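You operate a simulated robot arm through the tools that you are given. There is no shell and no other tool. Be economical: measure what you need, move in short steps, check, and stop when the job is done.

You run a simulated two-armed robot. Do the job below in one go: nothing can be reset, and whatever is moved stays where it is left.

Task
Press the fill button three times. Fetch the yellow tube and stand it on top of the blue wiper. Fetch the blue pot and stand it in the steel tray. Put the blue pad on the black mat away on the side bench top. Take the tall pot and put it on the teal mat. Put the blue container on the mattress away on the lower shelf of the wash bench. The order is free. Set down upright: yellow tube, blue pot, tall pot.

It is judged by the outcome, as a careful person would: the job done as asked, and still so three seconds after it is handed in. It fails if anything else is knocked over, pushed out of place, dropped, spilled or broken.

Robot
Two 7-joint arms with fingered hands on one trunk, on a base that drives. Base frame: it is fixed to the floor where the robot stands at the start and does not move with it; the origin is under the middle of the robot, x ahead of it, y to its left, z up. Readings come in m, degrees, newtons and seconds.
The left shoulder is at the start at [0.073, 0.153, 1.296], the right one opposite. With the tool pointing down near the work surface each hand reaches from about 0.1 to 0.38 m from the robot's upright axis, wherever it stands, measured 20 degrees to its own side. Places, roughly: blue container (24x10x10 cm) [2.5, 2.7, 0.6]; blue pad (8x5x5 cm) [-0.9, 1.6, 0.9]; blue pot [-0.25, -0.75, 0.5]; blue wiper (10x5x4 cm) [4, 2.1, 0.4]; fill button [0.7, 0, 0.8]; lower shelf of the wash bench [1.1, -0.1, 0.5]; side bench top (30x24 cm) [0.08, -0.66, 0.9]; steel tray inside (31x24 cm) [-0.2, -0.88, 0.9]; tall pot [-1.25, 1.5, 1]; teal mat [-1.7, 2.5, 0.9]; yellow tube (3x3x11 cm) [1.2, -0.1, 1]. Payload 4 kg a hand.
The tool frame of a hand sits at the grasp point between the pads (the TCP): z along the fingers, y along the line on which they close. The tips reach 0.03 m beyond it. Largest opening 0.104 m; the body of the gripper starts 0.035 m behind the TCP. The gripper is a hand of 3 fingers: y runs from the thumb to the fingers, the wrist lies at [-0.015, -0.104, -0.178] in the tool frame.
Orientation is told as [roll, pitch, yaw] about the base's x, y, z axes, in that order, counted from this pose: with the fingers straight down and the wrist toward the robot, the tool's x, y and z point along [0, 1, 0], [1, 0, 0] and [0, 0, -1] of the base frame.

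Tools
- The arms move only by the tool apply_moves. It takes "left_steps", "right_steps" or both (then of equal length, played together; a hand with none holds still); each is a list of rows, each an object (a shift or turn left out is 0) with "offset": the shift along the tool's x, y, z in m, a list of three; "delta_rot": the turn, a rotation vector about the tool's x, y, z in degrees, a list of three. In form: [{"offset": [x, y, z], "delta_rot": [wx, wy, wz]}, ...]. A call has 1 to 8 rows; each row shifts and turns the commanded pose from where the row before left it, along the tool's axes as they then stand. A row lasts 0.2 s, in which the tool goes at most 0.05 m and 8.6 degrees; a call with a longer step from one row to the next is refused whole. A pose out of reach is approached as far as the arm can. The call stops where the force on the tool passes 40 N (or 10 N more than at its start, if that is more) or the arm is blocked; 0.2 s more then pass. In this call time passes only in rows, and 0.2 s behind the last. It gives the time, the measured TCP pose, the force on the tool (base axes), the opening and the grip force at its end, in the units of the frame above (readings bear some noise), with the torque about the TCP (base axes, N m) and any sound that the robot's microphone picked up.
- Cameras (640 x 400 px; columns grow to the right, rows downward): "scene" is now at [0.1044, -0.0598, 1.4996]; the picture's right is [-0.73, -0.68, 0.00], its down [-0.53, 0.57, -0.62] and it looks along [0.42, -0.46, -0.78] (base axes); focal length 217 px, centre (320, 200). "left" rides on the left gripper at [-0.064, -0.094, -0.117] in its tool frame; the picture's right is [-0.72, -0.33, 0.61], its down [0.64, -0.65, 0.41] and it looks along [0.27, 0.68, 0.68] (tool axes); focal length 238 px, centre (320, 200). "right" rides on the right gripper at [0.064, -0.094, -0.117] in its tool frame; the picture's right is [-0.72, 0.33, -0.61], its down [-0.64, -0.65, 0.40] and it looks along [-0.27, 0.68, 0.68] (tool axes); focal length 238 px, centre (320, 200). There is no depth. A picture from a camera that has moved, and an enlarged one, comes with that camera's place and axes in the base frame and with its lens.
- capture(camera): a new picture of that camera. It takes no simulated time.
- move_column(by): slides the trunk up (or, below 0, down) by that many m; the arms and the scene camera ride with it, the base frame stays. It gives what a move gives, with no picture.
- steer(legs): drives the robot by 1 to 6 legs, each [ahead, left, turn to the left] in m, m and degrees, along the robot's own axes; the way and the turn of a leg run together, so that a leg with both is an arc; at most 1.5 m and 180 degrees a leg. The arms and the cameras ride along, it lands a little off, and it stops where it bumps. It gives what a move gives.
- curl_fingers(index, middle, thumb_bend, thumb_turn, hand): sets how far each is bent, from 0 (flat) to 1 (curled in); at 0.3 the hand is open as for a grip, at 0.7 the pads meet at the TCP. One left out holds its place. A second passes; each finger stops where it meets its share of the squeeze, and holds until it gets a number again. It is the only way to open and close the hand. It gives what a move gives, with no picture; readings hold the bend of each and the force on the fingers (four entries, about 0 where the hand has none), thumb and palm. thumb_turn goes from beside the hand (0) to across from the fingers (1), as for a grip.
- head_to(pan, tilt): turns the head with the scene camera to pan (to the left, within 86 degrees either way) and tilt (down, from -29 to 69), counted from straight ahead of the robot. It gives what a move gives.
- inspect(camera, box): a new picture of the part [left, top, right, bottom] of that camera's present view, enlarged. It takes no simulated time.
- finish_job(): hands the job in; it is judged then, once.

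Work in short steps. Places have to be worked out from the pictures, the camera data and where the tool is seen: move nearer, look again, correct. Check each grasp and each placing, and mend what went wrong. You have 175 turns and 140 pictures in all, those below and enlarged ones among them. Open the grippers and draw the arms clear of the work before you hand the job in, unless the task says otherwise; then end with one line.

The tools are called after "Request:" as name(argument=value, ...) on one line, values as JSON. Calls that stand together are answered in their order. apply_moves: Moves the arms, as the interface text tells. Its arguments: {"type":"object","properties":{"left_steps":{"type":"array","items":{"type":"object","properties":{"offset":{"type":"array","items":{"type":"number"}},"delta_rot":{"type":"array","items":{"type":"number"}}}}},"right_steps":{"type":"array","items":{"type":"object","properties":{"offset":{"type":"array","items":{"type":"number"}},"delta_rot":{"type":"array","items":{"type":"number"}}}}}},"required":[]} The other tools are called the same way: move_column (by) slides the trunk up or down; curl_fingers (index, middle, thumb_bend, thumb_turn, hand) moves the fingers one by one; steer (legs) drives the base; head_to (pan, tilt) turns the head that bears the scene camera; capture (camera) takes a picture; inspect (camera, box) takes an enlarged picture of a part of a camera's view; finish_job () hands the job in.

At the start:

```text
clock: 0.0
left_tool_pos: [0.6162, -0.0662, 1.2328]
left_ee_rot: [0.2, 0.1, 0.0]
left_contact_force: [-0.4, 0.2, -0.1]
left_torque: [-0.02, -0.01, 0.01]
left_finger_gap: 0.1033
left_grip_force: 0.1
left_shape: jaw
left_bend: [0.3, 0.3, 0.3, 0.98]
left_finger forces: [0.1, 0.1, 0.1, 0.0, 0.0, 0.0]
right_tool_pos: [0.4048, -0.4578, 1.1387]
right_ee_rot: [0.0, 0.1, 0.0]
right_contact_force: [-0.4, 0.5, 0.5]
right_torque: [0.01, 0.01, 0.02]
right_finger_gap: 0.1036
right_grip_force: 0.0
right_shape: jaw
right_bend: [0.3, 0.3, 0.3, 0.98]
right_finger forces: [0.0, 0.0, 0.0, 0.0, 0.0, 0.0]
trunk travel left (down, up): [-0.712, 0.228]
robot x, y, heading: [-0.0, 0.0, -0.0]
head pan, tilt: [-47.1, 51.2]
```

scene: 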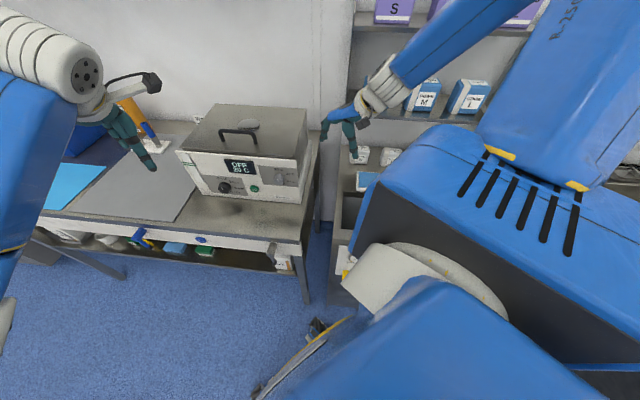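
right: 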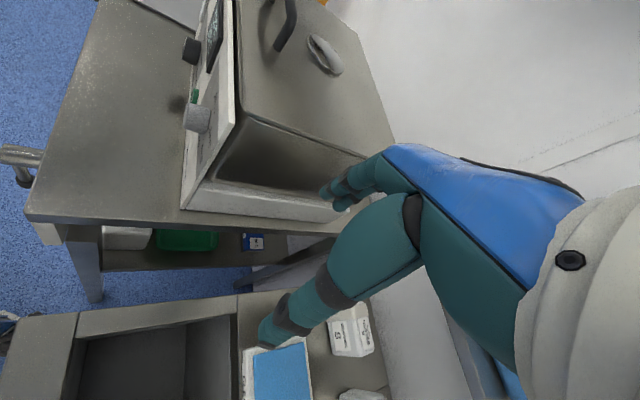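
left: 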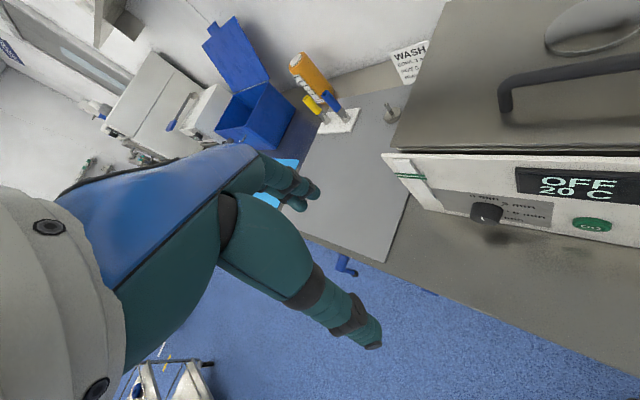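

The wash bench is ahead with an ultrasonic bath, a green button, and a yellow tube in a stand. I look straight ahead with the head first.

Request:
head_to(pan=0, tilt=40)

Request:
capture(camera="scene")

```text
clock: 1.1
left_tool_pos: [0.6133, -0.0646, 1.2336]
left_ee_rot: [0.0, -0.1, 0.0]
left_contact_force: [-0.5, -0.7, -0.9]
left_torque: [0.0, 0.02, -0.02]
left_finger_gap: 0.1037
left_grip_force: 0.0
left_shape: jaw
left_bend: [0.3, 0.3, 0.3, 0.98]
left_finger forces: [0.0, 0.0, 0.0, 0.0, 0.1, 0.0]
right_tool_pos: [0.4039, -0.4572, 1.14]
right_ee_rot: [0.0, 0.0, 0.0]
right_contact_force: [0.1, 0.0, -0.4]
right_torque: [-0.02, 0.0, 0.0]
right_finger_gap: 0.1036
right_grip_force: 0.1
right_shape: jaw
right_bend: [0.3, 0.3, 0.3, 0.98]
right_finger forces: [0.0, 0.0, 0.0, 0.0, 0.0, 0.0]
trunk travel left (down, up): [-0.712, 0.228]
robot x, y, heading: [-0.0024, -0.0028, -0.1]
head pan, tilt: [0.0, 40.0]
```

```text
136 pictures are left
camera scene: at [0.1377, -0.0042, 1.5154], right [0.0, -1.0, 0.0], down [-0.64, 0.0, -0.76], along [0.76, 0.0, -0.64], focal length 217 px, centre (320, 200)
```

scene: 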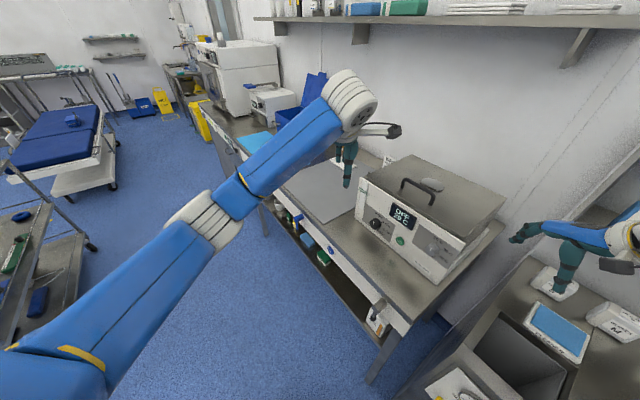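

I need to find the fill button on the bench front; enlarging the front fascia.

Request:
inspect(camera="scene", box=[230, 130, 430, 350])

Request:
head_to(pan=-80, tilt=40)

Request:
capture(camera="scene")

Request:
head_to(pan=80, tilt=25)

Request:
capture(camera="scene")

```text
1.82 times, centred on (330, 240) of scene
camera zoom: at [0.1377, -0.0042, 1.5154], right [0.0, -1.0, 0.0], down [-0.64, 0.0, -0.76], along [0.76, 0.0, -0.64], focal length 394 px, centre (302, 127)
```

zoom: 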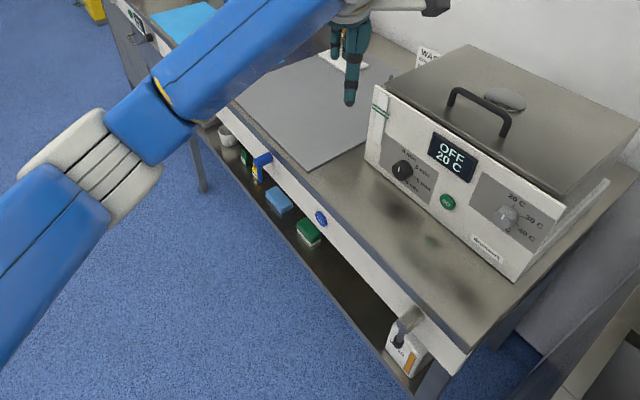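

```text
clock: 2.7
left_tool_pos: [0.6138, -0.0636, 1.2333]
left_ee_rot: [0.0, 0.0, 0.1]
left_contact_force: [-0.4, 0.9, 0.2]
left_torque: [0.0, 0.0, -0.03]
left_finger_gap: 0.1037
left_grip_force: 0.1
left_shape: jaw
left_bend: [0.3, 0.3, 0.3, 0.98]
left_finger forces: [0.1, 0.0, 0.0, 0.0, 0.1, 0.1]
right_tool_pos: [0.4042, -0.4578, 1.1403]
right_ee_rot: [0.0, -0.1, 0.1]
right_contact_force: [0.9, 0.1, -0.1]
right_torque: [0.01, -0.05, -0.02]
right_finger_gap: 0.1037
right_grip_force: 0.0
right_shape: jaw
right_bend: [0.3, 0.3, 0.3, 0.98]
right_finger forces: [0.0, 0.0, 0.1, 0.0, 0.0, 0.0]
trunk travel left (down, up): [-0.712, 0.228]
robot x, y, heading: [0.0016, 0.0041, 0.1]
head pan, tilt: [-80.0, 40.0]
```

```text
134 pictures are left
camera scene: at [0.0677, -0.088, 1.5154], right [-0.98, -0.17, 0.0], down [-0.11, 0.63, -0.76], along [0.13, -0.75, -0.64], focal length 217 px, centre (320, 200)
```

scene: 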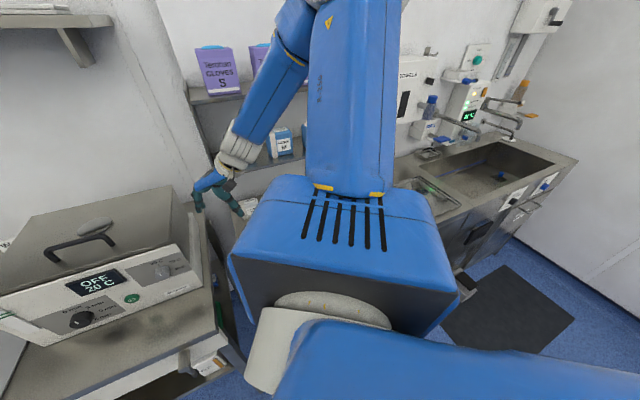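

```text
clock: 5.1
left_tool_pos: [0.6138, -0.0646, 1.2341]
left_ee_rot: [-0.1, 0.0, 0.0]
left_contact_force: [-0.7, -0.5, 0.7]
left_torque: [0.0, -0.01, 0.0]
left_finger_gap: 0.1036
left_grip_force: 0.0
left_shape: jaw
left_bend: [0.3, 0.3, 0.3, 0.98]
left_finger forces: [0.0, 0.1, 0.0, 0.0, 0.1, 0.0]
right_tool_pos: [0.4037, -0.4584, 1.1402]
right_ee_rot: [-0.1, 0.1, 0.0]
right_contact_force: [-0.1, 0.0, -0.7]
right_torque: [0.02, 0.02, 0.01]
right_finger_gap: 0.1034
right_grip_force: 0.0
right_shape: jaw
right_bend: [0.3, 0.3, 0.3, 0.98]
right_finger forces: [0.1, 0.0, 0.0, 0.0, 0.0, 0.1]
trunk travel left (down, up): [-0.712, 0.228]
robot x, y, heading: [-0.0009, 0.0021, 0.2]
head pan, tilt: [80.0, 25.0]
```

```text
133 pictures are left
camera scene: at [0.0689, 0.0866, 1.539], right [0.98, -0.17, 0.0], down [-0.08, -0.41, -0.91], along [0.16, 0.89, -0.42], focal length 217 px, centre (320, 200)
```

scene: 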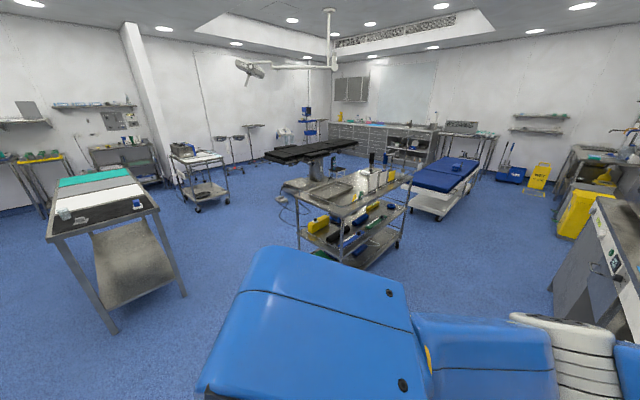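

The blue oval on the fascia (~[0.68,-0.05,0.8]) is the fill button; the bench front runs about 36° to the left of x. I draw both hands in for safer driving.

Request:
apply_moves(left_steps=[{"offset": [0.03, -0.035, 0]}, {"offset": [0.03, -0.035, 0]}, {"offset": [0.03, -0.035, 0]}, {"offset": [0.03, -0.035, 0]}, {"offset": [0.03, -0.035, 0]}, {"offset": [0.03, -0.035, 0]}, {"offset": [0.03, -0.035, 0]}, {"offset": [0.03, -0.035, 0]}], right_steps=[{"offset": [0.02, -0.01, -0.02]}, {"offset": [0.02, -0.01, -0.02]}, {"offset": [0.02, -0.01, -0.02]}, {"offset": [0.02, -0.01, -0.02]}, {"offset": [0.02, -0.01, -0.02]}, {"offset": [0.02, -0.01, 0]}, {"offset": [0.02, -0.01, 0]}, {"offset": [0.02, -0.01, 0]}])

Request:
head_to(pan=-50, tilt=50)

Request:
capture(camera="scene")

```text
clock: 6.9
left_tool_pos: [0.4124, 0.1047, 1.2333]
left_ee_rot: [0.2, 0.1, 0.1]
left_contact_force: [-0.4, -0.3, 0.0]
left_torque: [-0.01, 0.01, -0.05]
left_finger_gap: 0.1037
left_grip_force: 0.0
left_shape: jaw
left_bend: [0.3, 0.3, 0.3, 0.98]
left_finger forces: [0.0, 0.0, 0.1, 0.0, 0.1, 0.0]
left hand out of reach, approached as far as the arm can: row 6, 7, 8
right_tool_pos: [0.3922, -0.4418, 1.1972]
right_ee_rot: [0.3, -0.1, 0.3]
right_contact_force: [0.7, -1.2, 0.5]
right_torque: [0.04, -0.01, 0.01]
right_finger_gap: 0.1036
right_grip_force: 0.1
right_shape: jaw
right_bend: [0.3, 0.3, 0.3, 0.98]
right_finger forces: [0.1, 0.0, 0.0, 0.1, 0.0, 0.0]
right hand out of reach, approached as far as the arm can: row 1, 2, 3, 4, 5, 6, 7, 8
trunk travel left (down, up): [-0.712, 0.228]
robot x, y, heading: [0.0003, 0.0033, 0.2]
head pan, tilt: [80.0, 25.0]
```

```text
clock: 9.1
left_tool_pos: [0.4111, 0.1056, 1.2344]
left_ee_rot: [0.0, 0.0, 0.1]
left_contact_force: [-0.3, 0.5, -0.4]
left_torque: [0.05, -0.02, 0.0]
left_finger_gap: 0.1035
left_grip_force: 0.0
left_shape: jaw
left_bend: [0.3, 0.3, 0.3, 0.98]
left_finger forces: [0.0, 0.0, 0.1, 0.0, 0.0, 0.1]
right_tool_pos: [0.3922, -0.4417, 1.1986]
right_ee_rot: [0.3, 0.0, 0.3]
right_contact_force: [-0.1, -0.4, -0.4]
right_torque: [0.01, 0.05, 0.02]
right_finger_gap: 0.1038
right_grip_force: 0.1
right_shape: jaw
right_bend: [0.3, 0.3, 0.3, 0.98]
right_finger forces: [0.1, 0.1, 0.0, 0.1, 0.1, 0.0]
trunk travel left (down, up): [-0.712, 0.228]
robot x, y, heading: [-0.0024, -0.0009, 0.1]
head pan, tilt: [-50.0, 50.0]
```

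```text
132 pictures are left
camera scene: at [0.1014, -0.0616, 1.5013], right [-0.77, -0.64, 0.0], down [-0.49, 0.59, -0.64], along [0.41, -0.49, -0.77], focal length 217 px, centre (320, 200)
```

scene: 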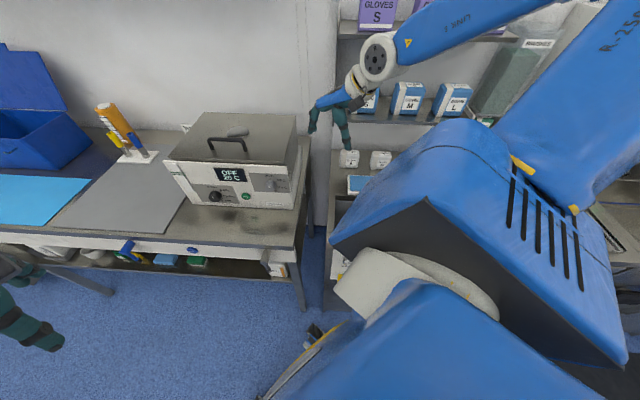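

Clear view of the wash bench. I enlarge the area of the tubes.

Request:
inspect(camera="scene", box=[0, 80, 280, 280])

```text
2.00 times, centred on (140, 180) of scene
camera zoom: at [0.1014, -0.0616, 1.5013], right [-0.77, -0.64, 0.0], down [-0.49, 0.59, -0.64], along [0.41, -0.49, -0.77], focal length 433 px, centre (680, 240)
```

zoom: 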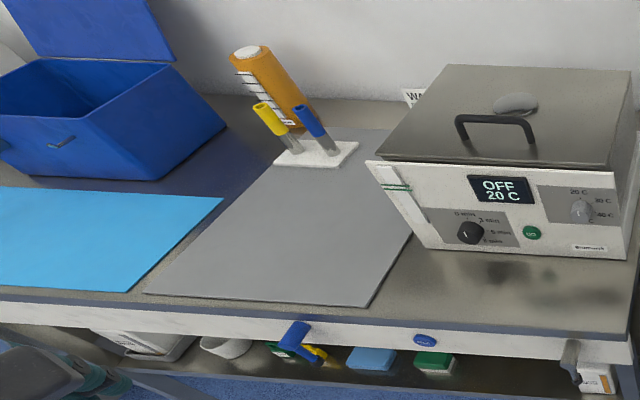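

Plan: back away from both benches, turn to face the wash bench (about -54°), then slide left to be opposite the button.

Request:
steer(legs=[[-0.15, 0.2, 0], [0, 0, -54], [0, 0.38, 0]])

Request:
head_to(pan=0, tilt=50)

Request:
capture(camera="scene")

```text
clock: 15.3
left_tool_pos: [0.4865, 0.1543, 1.2358]
left_ee_rot: [0.3, -0.1, -54.3]
left_contact_force: [-0.1, -1.8, 0.1]
left_torque: [0.02, -0.06, 0.0]
left_finger_gap: 0.1036
left_grip_force: 0.1
left_shape: jaw
left_bend: [0.3, 0.3, 0.3, 0.98]
left_finger forces: [0.1, 0.0, 0.0, 0.1, 0.1, 0.0]
right_tool_pos: [0.0293, -0.1497, 1.1957]
right_ee_rot: [0.6, -0.1, -53.9]
right_contact_force: [-0.5, 0.1, -1.1]
right_torque: [0.04, -0.02, 0.03]
right_finger_gap: 0.1033
right_grip_force: 0.0
right_shape: jaw
right_bend: [0.3, 0.3, 0.3, 0.98]
right_finger forces: [0.0, 0.1, 0.0, 0.1, 0.1, 0.0]
trunk travel left (down, up): [-0.712, 0.228]
robot x, y, heading: [0.1652, 0.4302, -54.2]
head pan, tilt: [-50.0, 50.0]
```

```text
clock: 16.5
left_tool_pos: [0.4942, 0.1611, 1.2345]
left_ee_rot: [-0.1, -0.1, -54.3]
left_contact_force: [-0.1, -0.2, -0.4]
left_torque: [0.01, -0.03, 0.02]
left_finger_gap: 0.104
left_grip_force: 0.1
left_shape: jaw
left_bend: [0.3, 0.3, 0.3, 0.98]
left_finger forces: [0.0, 0.0, 0.0, 0.0, 0.0, 0.0]
right_tool_pos: [0.0377, -0.1416, 1.2005]
right_ee_rot: [0.1, 0.0, -54.0]
right_contact_force: [0.5, -0.4, 0.0]
right_torque: [0.02, -0.01, -0.01]
right_finger_gap: 0.1034
right_grip_force: 0.0
right_shape: jaw
right_bend: [0.3, 0.3, 0.3, 0.98]
right_finger forces: [0.0, 0.0, 0.0, 0.1, 0.0, 0.0]
trunk travel left (down, up): [-0.712, 0.228]
robot x, y, heading: [0.1628, 0.4299, -54.2]
head pan, tilt: [0.0, 50.0]
```

```text
130 pictures are left
camera scene: at [0.242, 0.3248, 1.5013], right [-0.81, -0.58, 0.0], down [-0.45, 0.62, -0.64], along [0.37, -0.52, -0.77], focal length 217 px, centre (320, 200)
```

scene: 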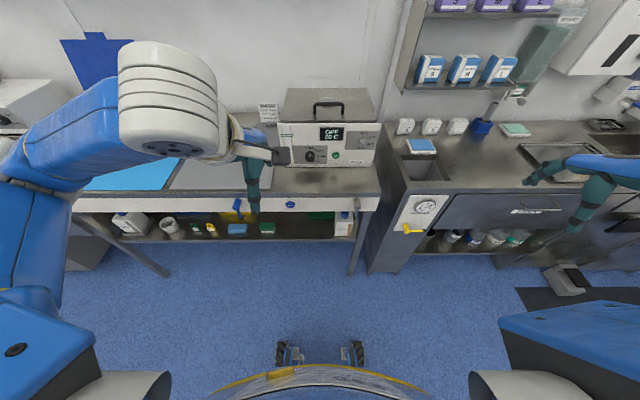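

The view is squared to the bench now; the button is about 0.69 m ahead and 0.12 m left of me. I close the left hand, lower the trunk 0.42 m, and bring the hand forward with a tilt.

Request:
move_column(by=-0.42)

Request:
curl_fingers(hand="left", index=0.7, middle=0.7, thumb_bend=0.7)

Request:
apply_moves(left_steps=[{"offset": [0, 0.02, 0], "delta_rot": [-8, 0, 0]}, {"offset": [0, 0.02, 0], "delta_rot": [-8, 0, 0]}, {"offset": [0, 0.02, 0], "delta_rot": [-8, 0, 0]}, {"offset": [0, 0.02, 0], "delta_rot": [-8, 0, 0]}, {"offset": [0, 0.02, 0], "delta_rot": [-8, 0, 0]}, {"offset": [0, 0.01, 0.01], "delta_rot": [-8, 0, 0]}, {"offset": [0, 0, 0.01], "delta_rot": [-8, 0, 0]}])

Request:
capture(camera="scene")

Request:
capture(camera="left")

```text
refused: -0.42 is not a number from -0.4 to 0.4
```

```text
clock: 17.5
left_tool_pos: [0.4913, 0.1599, 1.2347]
left_ee_rot: [-0.1, -0.1, -54.4]
left_contact_force: [-0.5, -0.6, -0.5]
left_torque: [0.03, 0.01, 0.0]
left_finger_gap: 0.0015
left_grip_force: 0.0
left_shape: fingers
left_bend: [0.7, 0.7, 0.7, 0.98]
left_finger forces: [0.0, 0.0, 0.0, 0.0, 0.0, 0.1]
right_tool_pos: [0.0349, -0.1426, 1.1989]
right_ee_rot: [0.1, 0.0, -54.0]
right_contact_force: [-0.3, 0.7, -0.1]
right_torque: [0.0, -0.02, 0.01]
right_finger_gap: 0.1038
right_grip_force: 0.1
right_shape: jaw
right_bend: [0.3, 0.3, 0.3, 0.98]
right_finger forces: [0.0, 0.0, 0.0, 0.0, 0.1, 0.0]
trunk travel left (down, up): [-0.712, 0.228]
robot x, y, heading: [0.1672, 0.4298, -54.2]
head pan, tilt: [0.0, 50.0]
```

```text
clock: 19.1
left_tool_pos: [0.6118, 0.0692, 1.261]
left_ee_rot: [-0.2, -56.3, -54.3]
left_contact_force: [0.9, -0.7, 1.3]
left_torque: [-0.03, 0.01, 0.02]
left_finger_gap: 0.0015
left_grip_force: 0.0
left_shape: fingers
left_bend: [0.7, 0.7, 0.7, 0.98]
left_finger forces: [0.0, 0.1, 0.1, 0.0, 0.1, 0.0]
left hand out of reach, approached as far as the arm can: row 1, 2
right_tool_pos: [0.0359, -0.144, 1.1995]
right_ee_rot: [0.2, -0.1, -54.1]
right_contact_force: [0.8, 0.1, 0.8]
right_torque: [0.04, -0.05, 0.0]
right_finger_gap: 0.1037
right_grip_force: 0.0
right_shape: jaw
right_bend: [0.3, 0.3, 0.3, 0.98]
right_finger forces: [0.1, 0.0, 0.2, 0.0, 0.1, 0.1]
trunk travel left (down, up): [-0.712, 0.228]
robot x, y, heading: [0.1658, 0.4315, -54.2]
head pan, tilt: [0.0, 50.0]
```

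```text
129 pictures are left
camera scene: at [0.2402, 0.3239, 1.5014], right [-0.81, -0.58, 0.0], down [-0.45, 0.62, -0.64], along [0.37, -0.52, -0.77], focal length 217 px, centre (320, 200)
```

scene: 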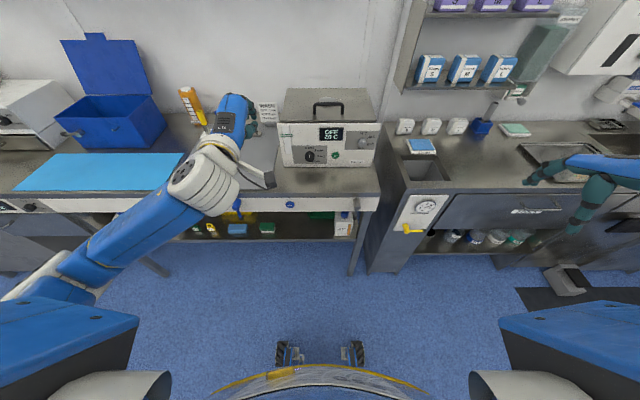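

```text
128 pictures are left
camera left: at [0.4729, 0.1521, 1.2497], right [-0.39, -0.69, -0.61], down [0.5, 0.4, -0.77], along [0.77, -0.61, 0.19], focal length 238 px, centre (320, 200)
```

left: 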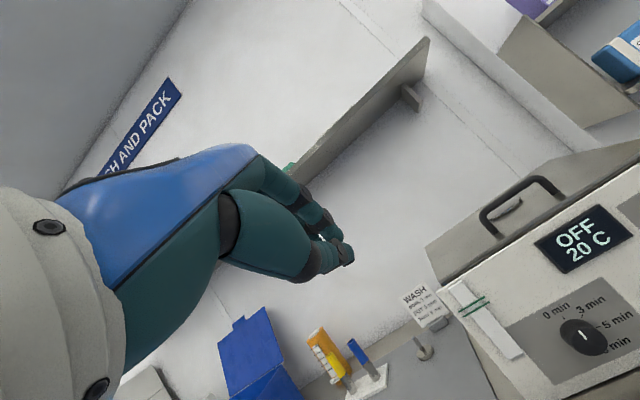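

Tip will be ~0.11 m before the fascia and 2.5 cm to the left of the button. Lower the trunk 0.445 in two steps, then shift right.

Request:
move_column(by=-0.4)

Request:
move_column(by=-0.045)

Request:
apply_moves(left_steps=[{"offset": [-0.025, 0, 0]}])

Request:
capture(camera="scene")

Request:
capture(camera="left")

```text
clock: 22.9
left_tool_pos: [0.6093, 0.0689, 0.861]
left_ee_rot: [-0.1, -56.1, -54.1]
left_contact_force: [0.2, 0.0, -0.6]
left_torque: [-0.01, 0.0, -0.03]
left_finger_gap: 0.0011
left_grip_force: 0.0
left_shape: fingers
left_bend: [0.7, 0.7, 0.7, 0.98]
left_finger forces: [0.0, 0.1, 0.0, 0.0, 0.1, 0.0]
right_tool_pos: [0.0359, -0.1444, 0.7997]
right_ee_rot: [0.3, 0.0, -54.0]
right_contact_force: [0.1, -0.5, -0.2]
right_torque: [-0.02, -0.01, 0.01]
right_finger_gap: 0.1037
right_grip_force: 0.1
right_shape: jaw
right_bend: [0.3, 0.3, 0.3, 0.98]
right_finger forces: [0.0, 0.0, 0.2, 0.1, 0.0, 0.0]
trunk travel left (down, up): [-0.312, 0.628]
robot x, y, heading: [0.164, 0.4304, -54.5]
head pan, tilt: [0.0, 50.0]
```

```text
clock: 23.8
left_tool_pos: [0.6099, 0.0688, 0.8161]
left_ee_rot: [-0.1, -56.1, -54.2]
left_contact_force: [1.0, -0.6, 0.7]
left_torque: [-0.01, 0.01, -0.03]
left_finger_gap: 0.0011
left_grip_force: 0.1
left_shape: fingers
left_bend: [0.7, 0.7, 0.7, 0.98]
left_finger forces: [0.0, 0.0, 0.0, 0.1, 0.0, 0.0]
right_tool_pos: [0.0355, -0.1434, 0.7545]
right_ee_rot: [0.3, -0.1, -54.0]
right_contact_force: [-0.5, 0.1, 0.4]
right_torque: [-0.02, 0.03, 0.0]
right_finger_gap: 0.1038
right_grip_force: 0.1
right_shape: jaw
right_bend: [0.3, 0.3, 0.3, 0.98]
right_finger forces: [0.1, 0.0, 0.1, 0.0, 0.0, 0.0]
trunk travel left (down, up): [-0.267, 0.673]
robot x, y, heading: [0.1653, 0.4295, -54.4]
head pan, tilt: [0.0, 50.0]
```

```text
clock: 24.2
left_tool_pos: [0.5894, 0.0522, 0.8157]
left_ee_rot: [0.0, -56.2, -54.3]
left_contact_force: [-0.7, -1.1, 0.4]
left_torque: [-0.03, -0.03, -0.03]
left_finger_gap: 0.001
left_grip_force: 0.1
left_shape: fingers
left_bend: [0.7, 0.7, 0.7, 0.98]
left_finger forces: [0.1, 0.0, 0.0, 0.0, 0.0, 0.0]
right_tool_pos: [0.035, -0.1447, 0.7534]
right_ee_rot: [0.4, 0.1, -53.9]
right_contact_force: [0.4, -0.9, -0.9]
right_torque: [0.0, -0.05, -0.01]
right_finger_gap: 0.1038
right_grip_force: 0.0
right_shape: jaw
right_bend: [0.3, 0.3, 0.3, 0.98]
right_finger forces: [0.0, 0.1, 0.0, 0.0, 0.0, 0.0]
trunk travel left (down, up): [-0.267, 0.673]
robot x, y, heading: [0.1642, 0.4309, -54.2]
head pan, tilt: [0.0, 50.0]
```

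```text
127 pictures are left
camera scene: at [0.2382, 0.3223, 1.0563], right [-0.81, -0.58, 0.0], down [-0.45, 0.62, -0.64], along [0.38, -0.52, -0.77], focal length 217 px, centre (320, 200)
```

scene: 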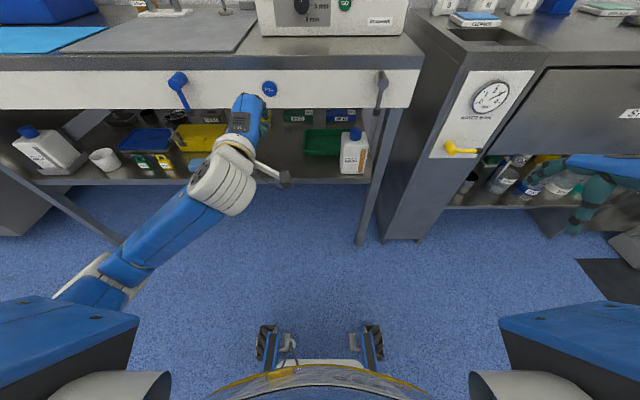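

```text
126 pictures are left
camera left: at [0.451, 0.1358, 0.8046], right [-0.39, -0.69, -0.61], down [0.5, 0.4, -0.77], along [0.77, -0.61, 0.19], focal length 238 px, centre (320, 200)
```

left: 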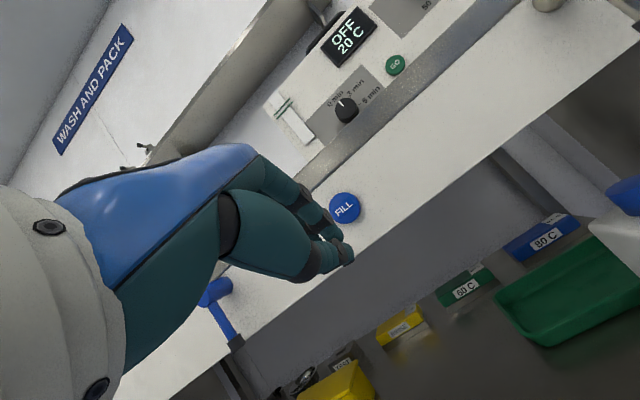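

Triangulated: button at about [0.647,-0.039,0.832]; tip is 8 cm short and 3 cm low. Raise and approach to about 2 cm before it.

Request:
apply_moves(left_steps=[{"offset": [-0.006, 0.027, -0.018]}, {"offset": [0, 0.0168, 0.025]}, {"offset": [0, 0.0168, 0.025]}])

Request:
capture(camera="left")

Request:
inspect(camera="scene", box=[180, 40, 340, 140])

```text
clock: 25.0
left_tool_pos: [0.6207, 0.0007, 0.8483]
left_ee_rot: [0.0, -56.1, -54.3]
left_contact_force: [-0.4, -0.4, -0.1]
left_torque: [0.01, 0.0, 0.0]
left_finger_gap: 0.0013
left_grip_force: 0.1
left_shape: fingers
left_bend: [0.7, 0.7, 0.7, 0.98]
left_finger forces: [0.0, 0.0, 0.0, 0.0, 0.1, 0.0]
right_tool_pos: [0.0354, -0.1452, 0.7536]
right_ee_rot: [0.4, -0.2, -54.1]
right_contact_force: [-0.6, -0.1, 0.4]
right_torque: [0.02, 0.03, -0.03]
right_finger_gap: 0.1036
right_grip_force: 0.1
right_shape: jaw
right_bend: [0.3, 0.3, 0.3, 0.98]
right_finger forces: [0.0, 0.0, 0.0, 0.0, 0.0, 0.1]
trunk travel left (down, up): [-0.267, 0.673]
robot x, y, heading: [0.1655, 0.4305, -54.3]
head pan, tilt: [0.0, 50.0]
```

```text
125 pictures are left
camera left: at [0.4824, 0.0838, 0.8382], right [-0.39, -0.69, -0.61], down [0.5, 0.4, -0.77], along [0.77, -0.61, 0.19], focal length 238 px, centre (320, 200)
```

left: 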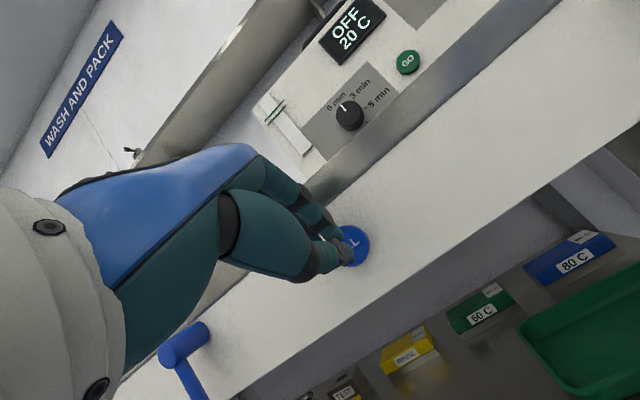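

```text
4.00 times, centred on (260, 90) of scene
camera zoom: at [0.2389, 0.3228, 1.0562], right [-0.81, -0.58, 0.0], down [-0.45, 0.62, -0.64], along [0.37, -0.52, -0.77], focal length 867 px, centre (560, 640)
```

zoom: 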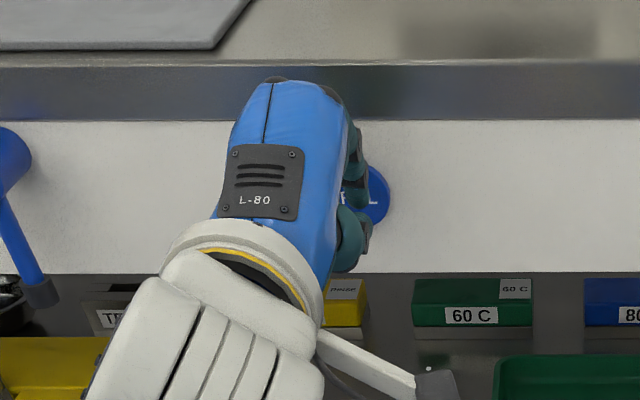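

The tip lies over the button's left half; shift 1 cm right and press forward in 5 mm rows.

Request:
apply_moves(left_steps=[{"offset": [-0.01, 0, 0]}, {"offset": [0, 0.0028, 0.0042]}, {"offset": [0, 0.0028, 0.0042]}, {"offset": [0, 0.0028, 0.0042]}, {"offset": [0, 0.0028, 0.0042]}, {"offset": [0, 0.0028, 0.0042]}])

```text
clock: 26.4
left_tool_pos: [0.627, -0.0246, 0.8491]
left_ee_rot: [0.0, -56.2, -54.3]
left_contact_force: [-2.6, 1.9, 0.9]
left_torque: [0.0, 0.04, -0.01]
left_finger_gap: 0.0001
left_grip_force: 1.2
left_shape: fingers
left_bend: [0.7, 0.7, 0.7, 0.98]
left_finger forces: [1.7, 1.5, 0.0, 0.0, 0.0, 0.1]
right_tool_pos: [0.0335, -0.1446, 0.7535]
right_ee_rot: [0.3, -0.1, -54.0]
right_contact_force: [-0.5, 0.5, -0.7]
right_torque: [-0.01, 0.03, 0.01]
right_finger_gap: 0.1038
right_grip_force: 0.0
right_shape: jaw
right_bend: [0.3, 0.3, 0.3, 0.98]
right_finger forces: [0.1, 0.0, 0.0, 0.1, 0.0, 0.1]
trunk travel left (down, up): [-0.267, 0.673]
robot x, y, heading: [0.1695, 0.4304, -54.2]
head pan, tilt: [0.0, 50.0]
heard: click
```

Click heard with light contact: one press. Now back off 1.5 cm to let it release, then press again once.

Request:
apply_moves(left_steps=[{"offset": [0, -0.0084, -0.0126]}, {"offset": [0, -0.0056, -0.0084]}, {"offset": [0, 0, 0]}, {"offset": [0, 0.0084, 0.0126]}, {"offset": [0, 0.0056, 0.0084]}])

```text
clock: 27.6
left_tool_pos: [0.627, -0.0254, 0.8508]
left_ee_rot: [-0.1, -56.1, -54.2]
left_contact_force: [-3.1, 2.6, 0.1]
left_torque: [0.08, 0.06, 0.01]
left_finger_gap: 0.0
left_grip_force: 2.3
left_shape: fingers
left_bend: [0.7, 0.7, 0.7, 0.98]
left_finger forces: [2.3, 1.4, 0.0, 0.0, 0.0, 0.1]
right_tool_pos: [0.0348, -0.1441, 0.7537]
right_ee_rot: [0.4, -0.1, -54.1]
right_contact_force: [-0.8, -0.2, 0.6]
right_torque: [0.0, 0.0, 0.03]
right_finger_gap: 0.1036
right_grip_force: 0.0
right_shape: jaw
right_bend: [0.3, 0.3, 0.3, 0.98]
right_finger forces: [0.0, 0.0, 0.0, 0.0, 0.0, 0.0]
trunk travel left (down, up): [-0.267, 0.673]
robot x, y, heading: [0.165, 0.4326, -54.1]
head pan, tilt: [0.0, 50.0]
heard: click
```

Second click. Repeat once more and then withdraw.

Request:
apply_moves(left_steps=[{"offset": [0, -0.0084, -0.0126]}, {"offset": [0, -0.0056, -0.0084]}, {"offset": [0, 0, 0]}, {"offset": [0, 0.0084, 0.0126]}, {"offset": [0, 0.0056, 0.0084]}])

Request:
apply_moves(left_steps=[{"offset": [0, -0.0168, -0.025]}, {"offset": [0, -0.0168, -0.025]}, {"offset": [0, -0.0168, -0.025]}, {"offset": [0, -0.0168, -0.025]}])

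Request:
inspect(camera="scene", box=[0, 0, 420, 200])

```text
clock: 28.8
left_tool_pos: [0.6267, -0.0258, 0.8495]
left_ee_rot: [0.1, -56.1, -54.3]
left_contact_force: [-2.4, 4.1, 0.9]
left_torque: [0.03, -0.01, 0.04]
left_finger_gap: 0.0
left_grip_force: 2.2
left_shape: fingers
left_bend: [0.7, 0.7, 0.7, 0.98]
left_finger forces: [2.7, 1.7, 0.1, 0.0, 0.1, 0.0]
right_tool_pos: [0.0351, -0.1443, 0.7534]
right_ee_rot: [0.3, -0.1, -54.0]
right_contact_force: [-0.6, -0.5, -0.3]
right_torque: [0.0, 0.02, -0.06]
right_finger_gap: 0.1036
right_grip_force: 0.0
right_shape: jaw
right_bend: [0.3, 0.3, 0.3, 0.98]
right_finger forces: [0.0, 0.1, 0.1, 0.0, 0.1, 0.0]
trunk travel left (down, up): [-0.267, 0.673]
robot x, y, heading: [0.168, 0.4291, -54.3]
head pan, tilt: [0.0, 50.0]
heard: click
```

```text
clock: 30.0
left_tool_pos: [0.5848, 0.0854, 0.8463]
left_ee_rot: [20.3, -56.9, -67.6]
left_contact_force: [0.4, -0.3, -0.2]
left_torque: [-0.04, 0.0, 0.0]
left_finger_gap: 0.0009
left_grip_force: 0.0
left_shape: fingers
left_bend: [0.7, 0.7, 0.7, 0.98]
left_finger forces: [0.0, 0.0, 0.1, 0.0, 0.0, 0.0]
right_tool_pos: [0.0354, -0.1438, 0.7533]
right_ee_rot: [0.3, 0.0, -54.0]
right_contact_force: [-0.4, 0.6, -0.2]
right_torque: [0.03, 0.01, -0.03]
right_finger_gap: 0.1036
right_grip_force: 0.1
right_shape: jaw
right_bend: [0.3, 0.3, 0.3, 0.98]
right_finger forces: [0.0, 0.0, 0.0, 0.0, 0.0, 0.1]
trunk travel left (down, up): [-0.267, 0.673]
robot x, y, heading: [0.1654, 0.4298, -54.5]
head pan, tilt: [0.0, 50.0]
stopped in row 4 (left hand): the arm was blocked; the commanded pose is now the measured one
```

```text
1.52 times, centred on (210, 100) of scene
camera zoom: at [0.2389, 0.3229, 1.0563], right [-0.81, -0.58, 0.0], down [-0.45, 0.62, -0.64], along [0.37, -0.52, -0.77], focal length 330 px, centre (488, 352)
```

zoom: 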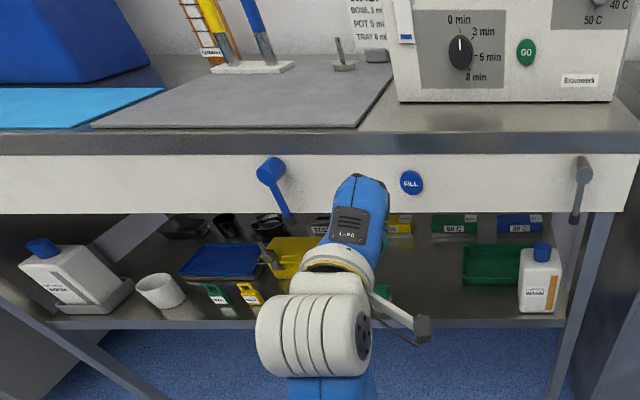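

All three clicks heard. Next the blue pot under the side bench: raise the trunk a bit, slide right 0.7 m and look.

Request:
steer(legs=[[-0.08, -0.4, 0], [0, -0.35, 0]])

Request:
head_to(pan=-15, tilt=35)

Request:
capture(camera="scene")

Request:
capture(camera="right")

```text
clock: 34.4
left_tool_pos: [-0.077, -0.2889, 0.8448]
left_ee_rot: [20.1, -56.9, -67.6]
left_contact_force: [-0.8, -0.6, -0.8]
left_torque: [-0.01, 0.01, 0.01]
left_finger_gap: 0.0009
left_grip_force: 0.0
left_shape: fingers
left_bend: [0.7, 0.7, 0.7, 0.98]
left_finger forces: [0.1, 0.0, 0.0, 0.0, 0.0, 0.0]
right_tool_pos: [-0.6254, -0.5162, 0.7552]
right_ee_rot: [0.2, -0.1, -53.9]
right_contact_force: [0.0, -0.2, 0.0]
right_torque: [0.02, -0.02, -0.02]
right_finger_gap: 0.1038
right_grip_force: 0.1
right_shape: jaw
right_bend: [0.3, 0.3, 0.3, 0.98]
right_finger forces: [0.0, 0.0, 0.1, 0.0, 0.0, 0.0]
trunk travel left (down, up): [-0.267, 0.673]
robot x, y, heading: [-0.4969, 0.0551, -54.5]
head pan, tilt: [0.0, 50.0]
```

```text
clock: 35.2
left_tool_pos: [-0.0786, -0.2908, 0.8465]
left_ee_rot: [20.7, -56.9, -68.1]
left_contact_force: [0.2, -0.7, -0.9]
left_torque: [-0.06, -0.03, -0.02]
left_finger_gap: 0.0008
left_grip_force: 0.0
left_shape: fingers
left_bend: [0.7, 0.7, 0.7, 0.98]
left_finger forces: [0.1, 0.0, 0.0, 0.0, 0.0, 0.0]
right_tool_pos: [-0.6286, -0.5183, 0.7544]
right_ee_rot: [0.4, -0.1, -53.9]
right_contact_force: [0.2, 1.1, 0.1]
right_torque: [-0.02, 0.0, 0.0]
right_finger_gap: 0.1038
right_grip_force: 0.1
right_shape: jaw
right_bend: [0.3, 0.3, 0.3, 0.98]
right_finger forces: [0.0, 0.0, 0.0, 0.0, 0.0, 0.0]
trunk travel left (down, up): [-0.267, 0.673]
robot x, y, heading: [-0.4999, 0.0574, -54.7]
head pan, tilt: [-15.0, 35.0]
```

```text
122 pictures are left
camera scene: at [-0.4384, -0.071, 1.0779], right [-0.94, -0.35, 0.0], down [-0.2, 0.54, -0.82], along [0.29, -0.77, -0.58], focal length 217 px, centre (320, 200)
```

scene: 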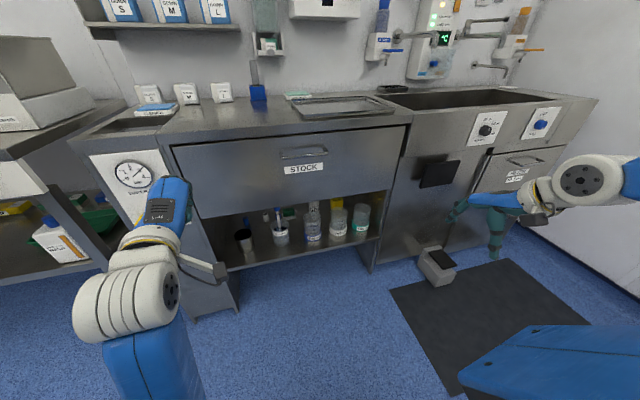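

```text
121 pictures are left
camera right: at [-0.6345, -0.4053, 0.87], right [-0.39, -0.69, 0.61], down [-0.9, 0.15, -0.41], along [0.19, -0.71, -0.68], focal length 238 px, centre (320, 200)
```

right: 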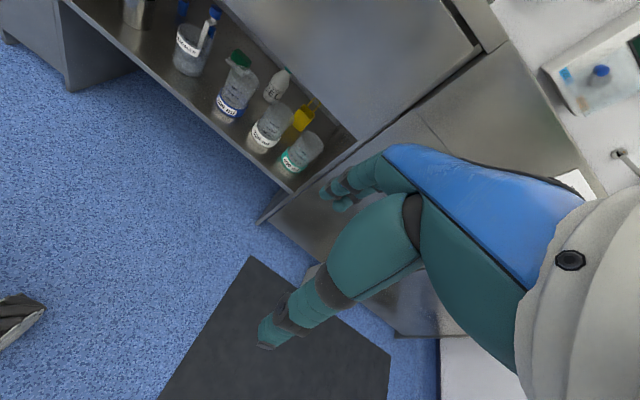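

I enlarge the lower shelf to find the blue pot.

Request:
inspect(camera="scene", box=[170, 70, 410, 270])

Request:
inspect(camera="right", box=[80, 0, 360, 200])

```text
2.00 times, centred on (290, 170) of scene
camera zoom: at [-0.4384, -0.071, 1.0779], right [-0.94, -0.35, 0.0], down [-0.2, 0.54, -0.82], along [0.29, -0.77, -0.58], focal length 433 px, centre (380, 260)
```

zoom: 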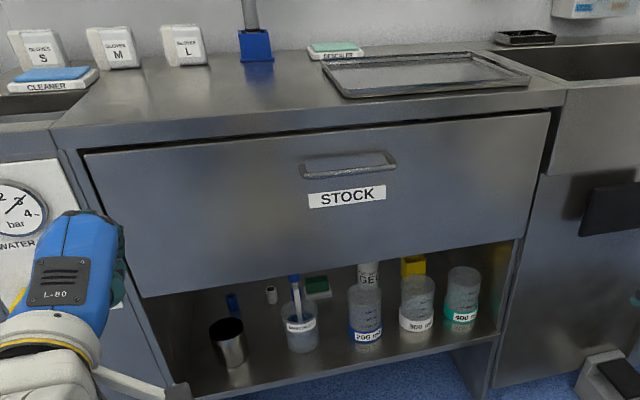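

```text
2.00 times, centred on (220, 100) of right
camera zoom: at [-0.6345, -0.4053, 0.87], right [-0.39, -0.69, 0.61], down [-0.9, 0.15, -0.41], along [0.19, -0.71, -0.68], focal length 477 px, centre (520, 400)
```

zoom: 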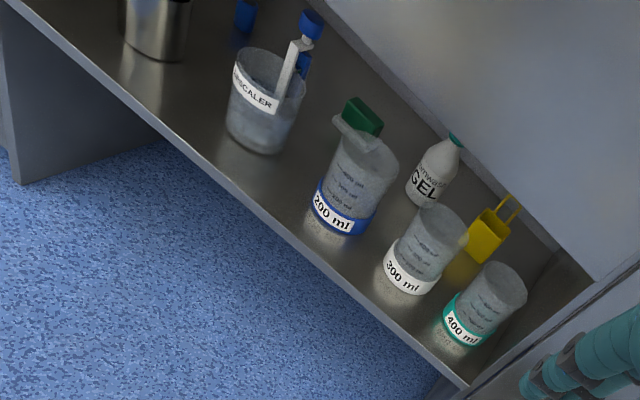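

The blue pot is the blue-banded 200 ml beaker at about [-0.14,-0.76,0.39], opening between z 0.33 and 0.60. I swing the right hand's fingers to point forward, then roll it so it closes horizontally.

Request:
apply_moves(right_steps=[{"offset": [0.01, 0.02, 0], "delta_rot": [-8.5, 0, 0]}, {"offset": [0.01, 0.02, 0], "delta_rot": [-8.5, 0, 0]}, {"offset": [0.01, 0.02, 0], "delta_rot": [-8.5, 0, 0]}, {"offset": [0.01, 0.02, 0], "delta_rot": [-8.5, 0, 0]}, {"offset": [0.01, 0.01, 0.01], "delta_rot": [-8.5, 0, 0]}, {"offset": [0.01, 0, 0.02], "delta_rot": [-8.5, 0, 0]}, {"offset": [0.01, 0, 0.02], "delta_rot": [-8.5, 0, 0]}, {"offset": [0.01, 0, 0.02], "delta_rot": [-8.5, 0, 0]}])

Request:
apply_moves(right_steps=[{"offset": [0.02, 0, 0], "delta_rot": [0, 0, -8.5]}, {"offset": [0.02, 0, 0], "delta_rot": [0, 0, -8.5]}, {"offset": [0.02, 0, 0], "delta_rot": [0, 0, -8.5]}, {"offset": [0.02, 0, 0], "delta_rot": [0, 0, -8.5]}, {"offset": [0.02, 0.01, 0], "delta_rot": [0, 0, -8.5]}, {"offset": [0.01, 0.02, 0], "delta_rot": [0, 0, -8.5]}, {"offset": [0, 0.02, 0], "delta_rot": [0, 0, -8.5]}, {"offset": [0, 0.02, 0], "delta_rot": [0, 0, -8.5]}])

Request:
capture(camera="scene")

```text
clock: 37.0
left_tool_pos: [-0.0787, -0.291, 0.8463]
left_ee_rot: [20.5, -56.9, -67.9]
left_contact_force: [-0.4, -0.4, 0.4]
left_torque: [0.03, -0.04, 0.01]
left_finger_gap: 0.0008
left_grip_force: 0.1
left_shape: fingers
left_bend: [0.7, 0.7, 0.7, 0.98]
left_finger forces: [0.1, 0.1, 0.1, 0.0, 0.0, 0.1]
right_tool_pos: [-0.484, -0.5819, 0.7312]
right_ee_rot: [0.9, -68.2, -55.0]
right_contact_force: [0.9, 0.8, 0.0]
right_torque: [0.0, 0.02, -0.01]
right_finger_gap: 0.1035
right_grip_force: 0.0
right_shape: jaw
right_bend: [0.3, 0.3, 0.3, 0.98]
right_finger forces: [0.0, 0.0, 0.0, 0.0, 0.1, 0.1]
trunk travel left (down, up): [-0.267, 0.673]
robot x, y, heading: [-0.4964, 0.0559, -54.1]
head pan, tilt: [-15.0, 35.0]
```

```text
clock: 38.8
left_tool_pos: [-0.0785, -0.2904, 0.8456]
left_ee_rot: [20.4, -56.8, -67.9]
left_contact_force: [0.4, 0.7, -0.2]
left_torque: [0.04, 0.0, -0.03]
left_finger_gap: 0.0008
left_grip_force: 0.0
left_shape: fingers
left_bend: [0.7, 0.7, 0.7, 0.98]
left_finger forces: [0.0, 0.0, 0.0, 0.0, 0.1, 0.0]
right_tool_pos: [-0.3563, -0.4936, 0.7416]
right_ee_rot: [-66.4, -20.4, 27.4]
right_contact_force: [-0.9, -0.9, 0.1]
right_torque: [-0.02, 0.03, -0.01]
right_finger_gap: 0.1037
right_grip_force: 0.1
right_shape: jaw
right_bend: [0.3, 0.3, 0.3, 0.98]
right_finger forces: [0.0, 0.1, 0.0, 0.1, 0.0, 0.1]
trunk travel left (down, up): [-0.267, 0.673]
robot x, y, heading: [-0.4965, 0.0555, -54.4]
head pan, tilt: [-15.0, 35.0]
```

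```text
118 pictures are left
camera scene: at [-0.4373, -0.071, 1.0779], right [-0.94, -0.35, 0.0], down [-0.2, 0.54, -0.82], along [0.29, -0.77, -0.58], focal length 217 px, centre (320, 200)
```

scene: 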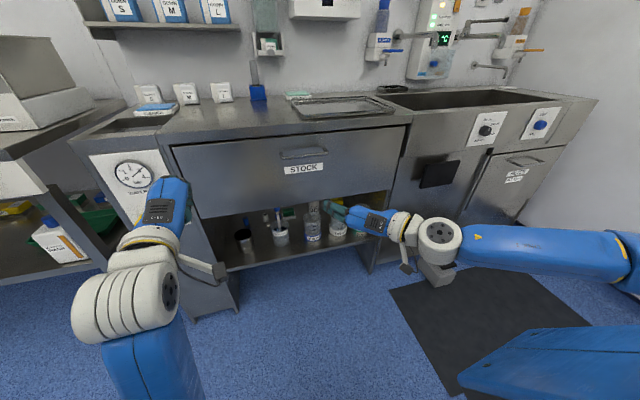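

Works. Finish the roll so the closing line is level, then lower the trunk to bring the hand to the pot's height while still outside the cabinet.

Request:
apply_moves(right_steps=[{"offset": [0, 0.005, 0], "delta_rot": [0, 0, -7.4]}, {"offset": [0, 0.005, 0], "delta_rot": [0, 0, -7.4]}, {"offset": [0, 0.005, 0], "delta_rot": [0, 0, -7.4]}])

Request:
move_column(by=-0.25)

Request:
capture(camera="right")

Request:
capture(camera="scene")

```text
clock: 39.6
left_tool_pos: [-0.0778, -0.2901, 0.8473]
left_ee_rot: [20.5, -56.9, -67.8]
left_contact_force: [-0.7, 0.0, -0.6]
left_torque: [-0.01, -0.03, -0.02]
left_finger_gap: 0.0009
left_grip_force: 0.0
left_shape: fingers
left_bend: [0.7, 0.7, 0.7, 0.98]
left_finger forces: [0.0, 0.0, 0.0, 0.0, 0.0, 0.0]
right_tool_pos: [-0.3444, -0.4871, 0.7465]
right_ee_rot: [-68.0, 0.0, 36.1]
right_contact_force: [-0.7, -0.8, 0.1]
right_torque: [0.0, 0.0, 0.02]
right_finger_gap: 0.104
right_grip_force: 0.0
right_shape: jaw
right_bend: [0.3, 0.3, 0.3, 0.98]
right_finger forces: [0.0, 0.0, 0.1, 0.0, 0.1, 0.1]
trunk travel left (down, up): [-0.267, 0.673]
robot x, y, heading: [-0.4955, 0.0537, -54.6]
head pan, tilt: [-15.0, 35.0]
```

```text
clock: 42.4
left_tool_pos: [-0.0885, -0.2853, 0.6839]
left_ee_rot: [22.1, -58.6, -69.8]
left_contact_force: [-0.6, -0.7, 1.1]
left_torque: [0.04, 0.05, -0.05]
left_finger_gap: 0.0008
left_grip_force: 0.0
left_shape: fingers
left_bend: [0.7, 0.7, 0.7, 0.98]
left_finger forces: [0.1, 0.0, 0.1, 0.0, 0.1, 0.0]
right_tool_pos: [-0.3508, -0.4799, 0.5739]
right_ee_rot: [-69.1, -0.4, 36.1]
right_contact_force: [-0.4, -0.6, -0.3]
right_torque: [0.03, 0.0, -0.03]
right_finger_gap: 0.1038
right_grip_force: 0.1
right_shape: jaw
right_bend: [0.3, 0.3, 0.3, 0.98]
right_finger forces: [0.0, 0.0, 0.0, 0.1, 0.0, 0.0]
trunk travel left (down, up): [-0.078, 0.862]
robot x, y, heading: [-0.4958, 0.0539, -54.6]
head pan, tilt: [-15.0, 35.0]
stopped: the arm was blocked; the commanded pose is now the measured one
```

```text
117 pictures are left
camera right: at [-0.5057, -0.4306, 0.5544], right [0.07, 0.45, 0.89], down [-0.17, -0.88, 0.45], along [0.98, -0.19, 0.01], focal length 238 px, centre (320, 200)
```

right: 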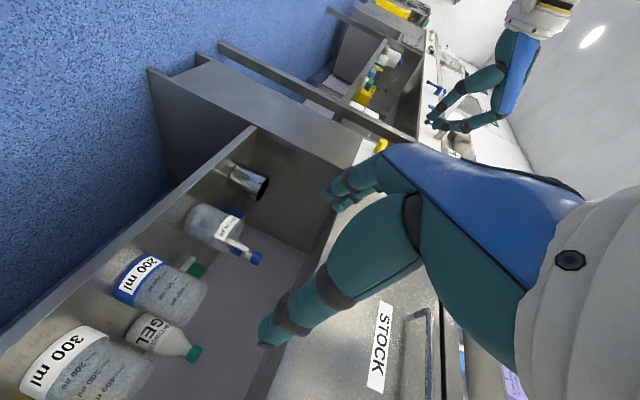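

```text
116 pictures are left
camera scene: at [-0.4498, -0.0609, 0.899], right [-0.94, -0.35, -0.01], down [-0.19, 0.53, -0.83], along [0.3, -0.77, -0.56], focal length 217 px, centre (320, 200)
```

scene: 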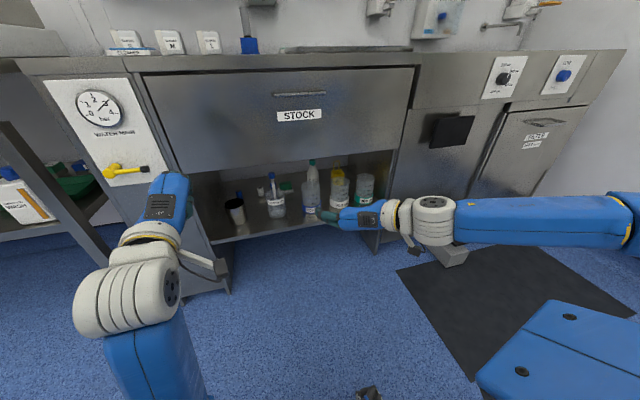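

The trunk got blocked (probably an elbow on the base). I raise it 5 cm to relieve it and lower the right hand with the arm instead.

Request:
move_column(by=0.05)

Request:
apply_moves(right_steps=[{"offset": [0.04, 0, 0.015]}, {"offset": [0.04, 0, 0.015]}, {"offset": [0.04, 0, 0.015]}, {"offset": [0.04, 0, 0.015]}])

Request:
capture(camera="right")

Request:
capture(camera="scene")

```text
clock: 43.3
left_tool_pos: [-0.0812, -0.2923, 0.7217]
left_ee_rot: [22.1, -58.3, -69.8]
left_contact_force: [0.0, 0.5, 0.7]
left_torque: [-0.02, 0.01, 0.0]
left_finger_gap: 0.001
left_grip_force: 0.0
left_shape: fingers
left_bend: [0.7, 0.7, 0.7, 0.98]
left_finger forces: [0.0, 0.1, 0.1, 0.0, 0.0, 0.1]
right_tool_pos: [-0.345, -0.4858, 0.6072]
right_ee_rot: [-68.2, 0.0, 36.0]
right_contact_force: [0.3, 0.1, 0.5]
right_torque: [-0.01, -0.01, 0.03]
right_finger_gap: 0.1036
right_grip_force: 0.1
right_shape: jaw
right_bend: [0.3, 0.3, 0.3, 0.98]
right_finger forces: [0.0, 0.1, 0.1, 0.1, 0.0, 0.1]
trunk travel left (down, up): [-0.128, 0.812]
robot x, y, heading: [-0.4942, 0.0568, -54.5]
head pan, tilt: [-15.0, 35.0]
```

```text
clock: 44.3
left_tool_pos: [-0.0814, -0.2919, 0.7207]
left_ee_rot: [22.0, -58.3, -69.6]
left_contact_force: [0.7, 0.4, 0.4]
left_torque: [0.02, -0.01, -0.01]
left_finger_gap: 0.0009
left_grip_force: 0.0
left_shape: fingers
left_bend: [0.7, 0.7, 0.7, 0.98]
left_finger forces: [0.0, 0.0, 0.1, 0.0, 0.1, 0.0]
right_tool_pos: [-0.3469, -0.4835, 0.4391]
right_ee_rot: [-68.3, -0.2, 36.0]
right_contact_force: [-0.5, 0.1, -0.7]
right_torque: [0.0, 0.01, 0.01]
right_finger_gap: 0.1037
right_grip_force: 0.2
right_shape: jaw
right_bend: [0.3, 0.3, 0.3, 0.98]
right_finger forces: [0.0, 0.1, 0.1, 0.0, 0.1, 0.0]
trunk travel left (down, up): [-0.128, 0.812]
robot x, y, heading: [-0.4981, 0.0566, -54.4]
head pan, tilt: [-15.0, 35.0]
```

```text
115 pictures are left
camera right: at [-0.502, -0.4335, 0.4215], right [0.09, 0.44, 0.9], down [-0.17, -0.88, 0.44], along [0.98, -0.19, 0.0], focal length 238 px, centre (320, 200)
```

right: 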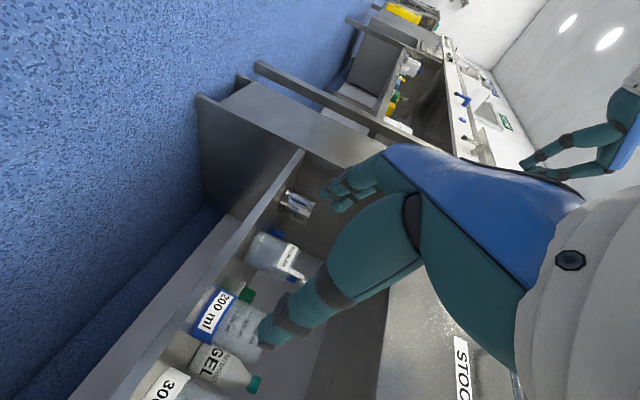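

```text
114 pictures are left
camera scene: at [-0.438, -0.0711, 0.9393], right [-0.94, -0.35, 0.0], down [-0.2, 0.54, -0.82], along [0.29, -0.77, -0.58], focal length 217 px, centre (320, 200)
```

scene: 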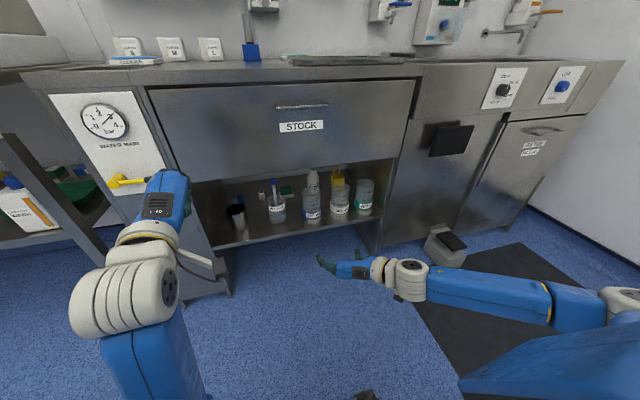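

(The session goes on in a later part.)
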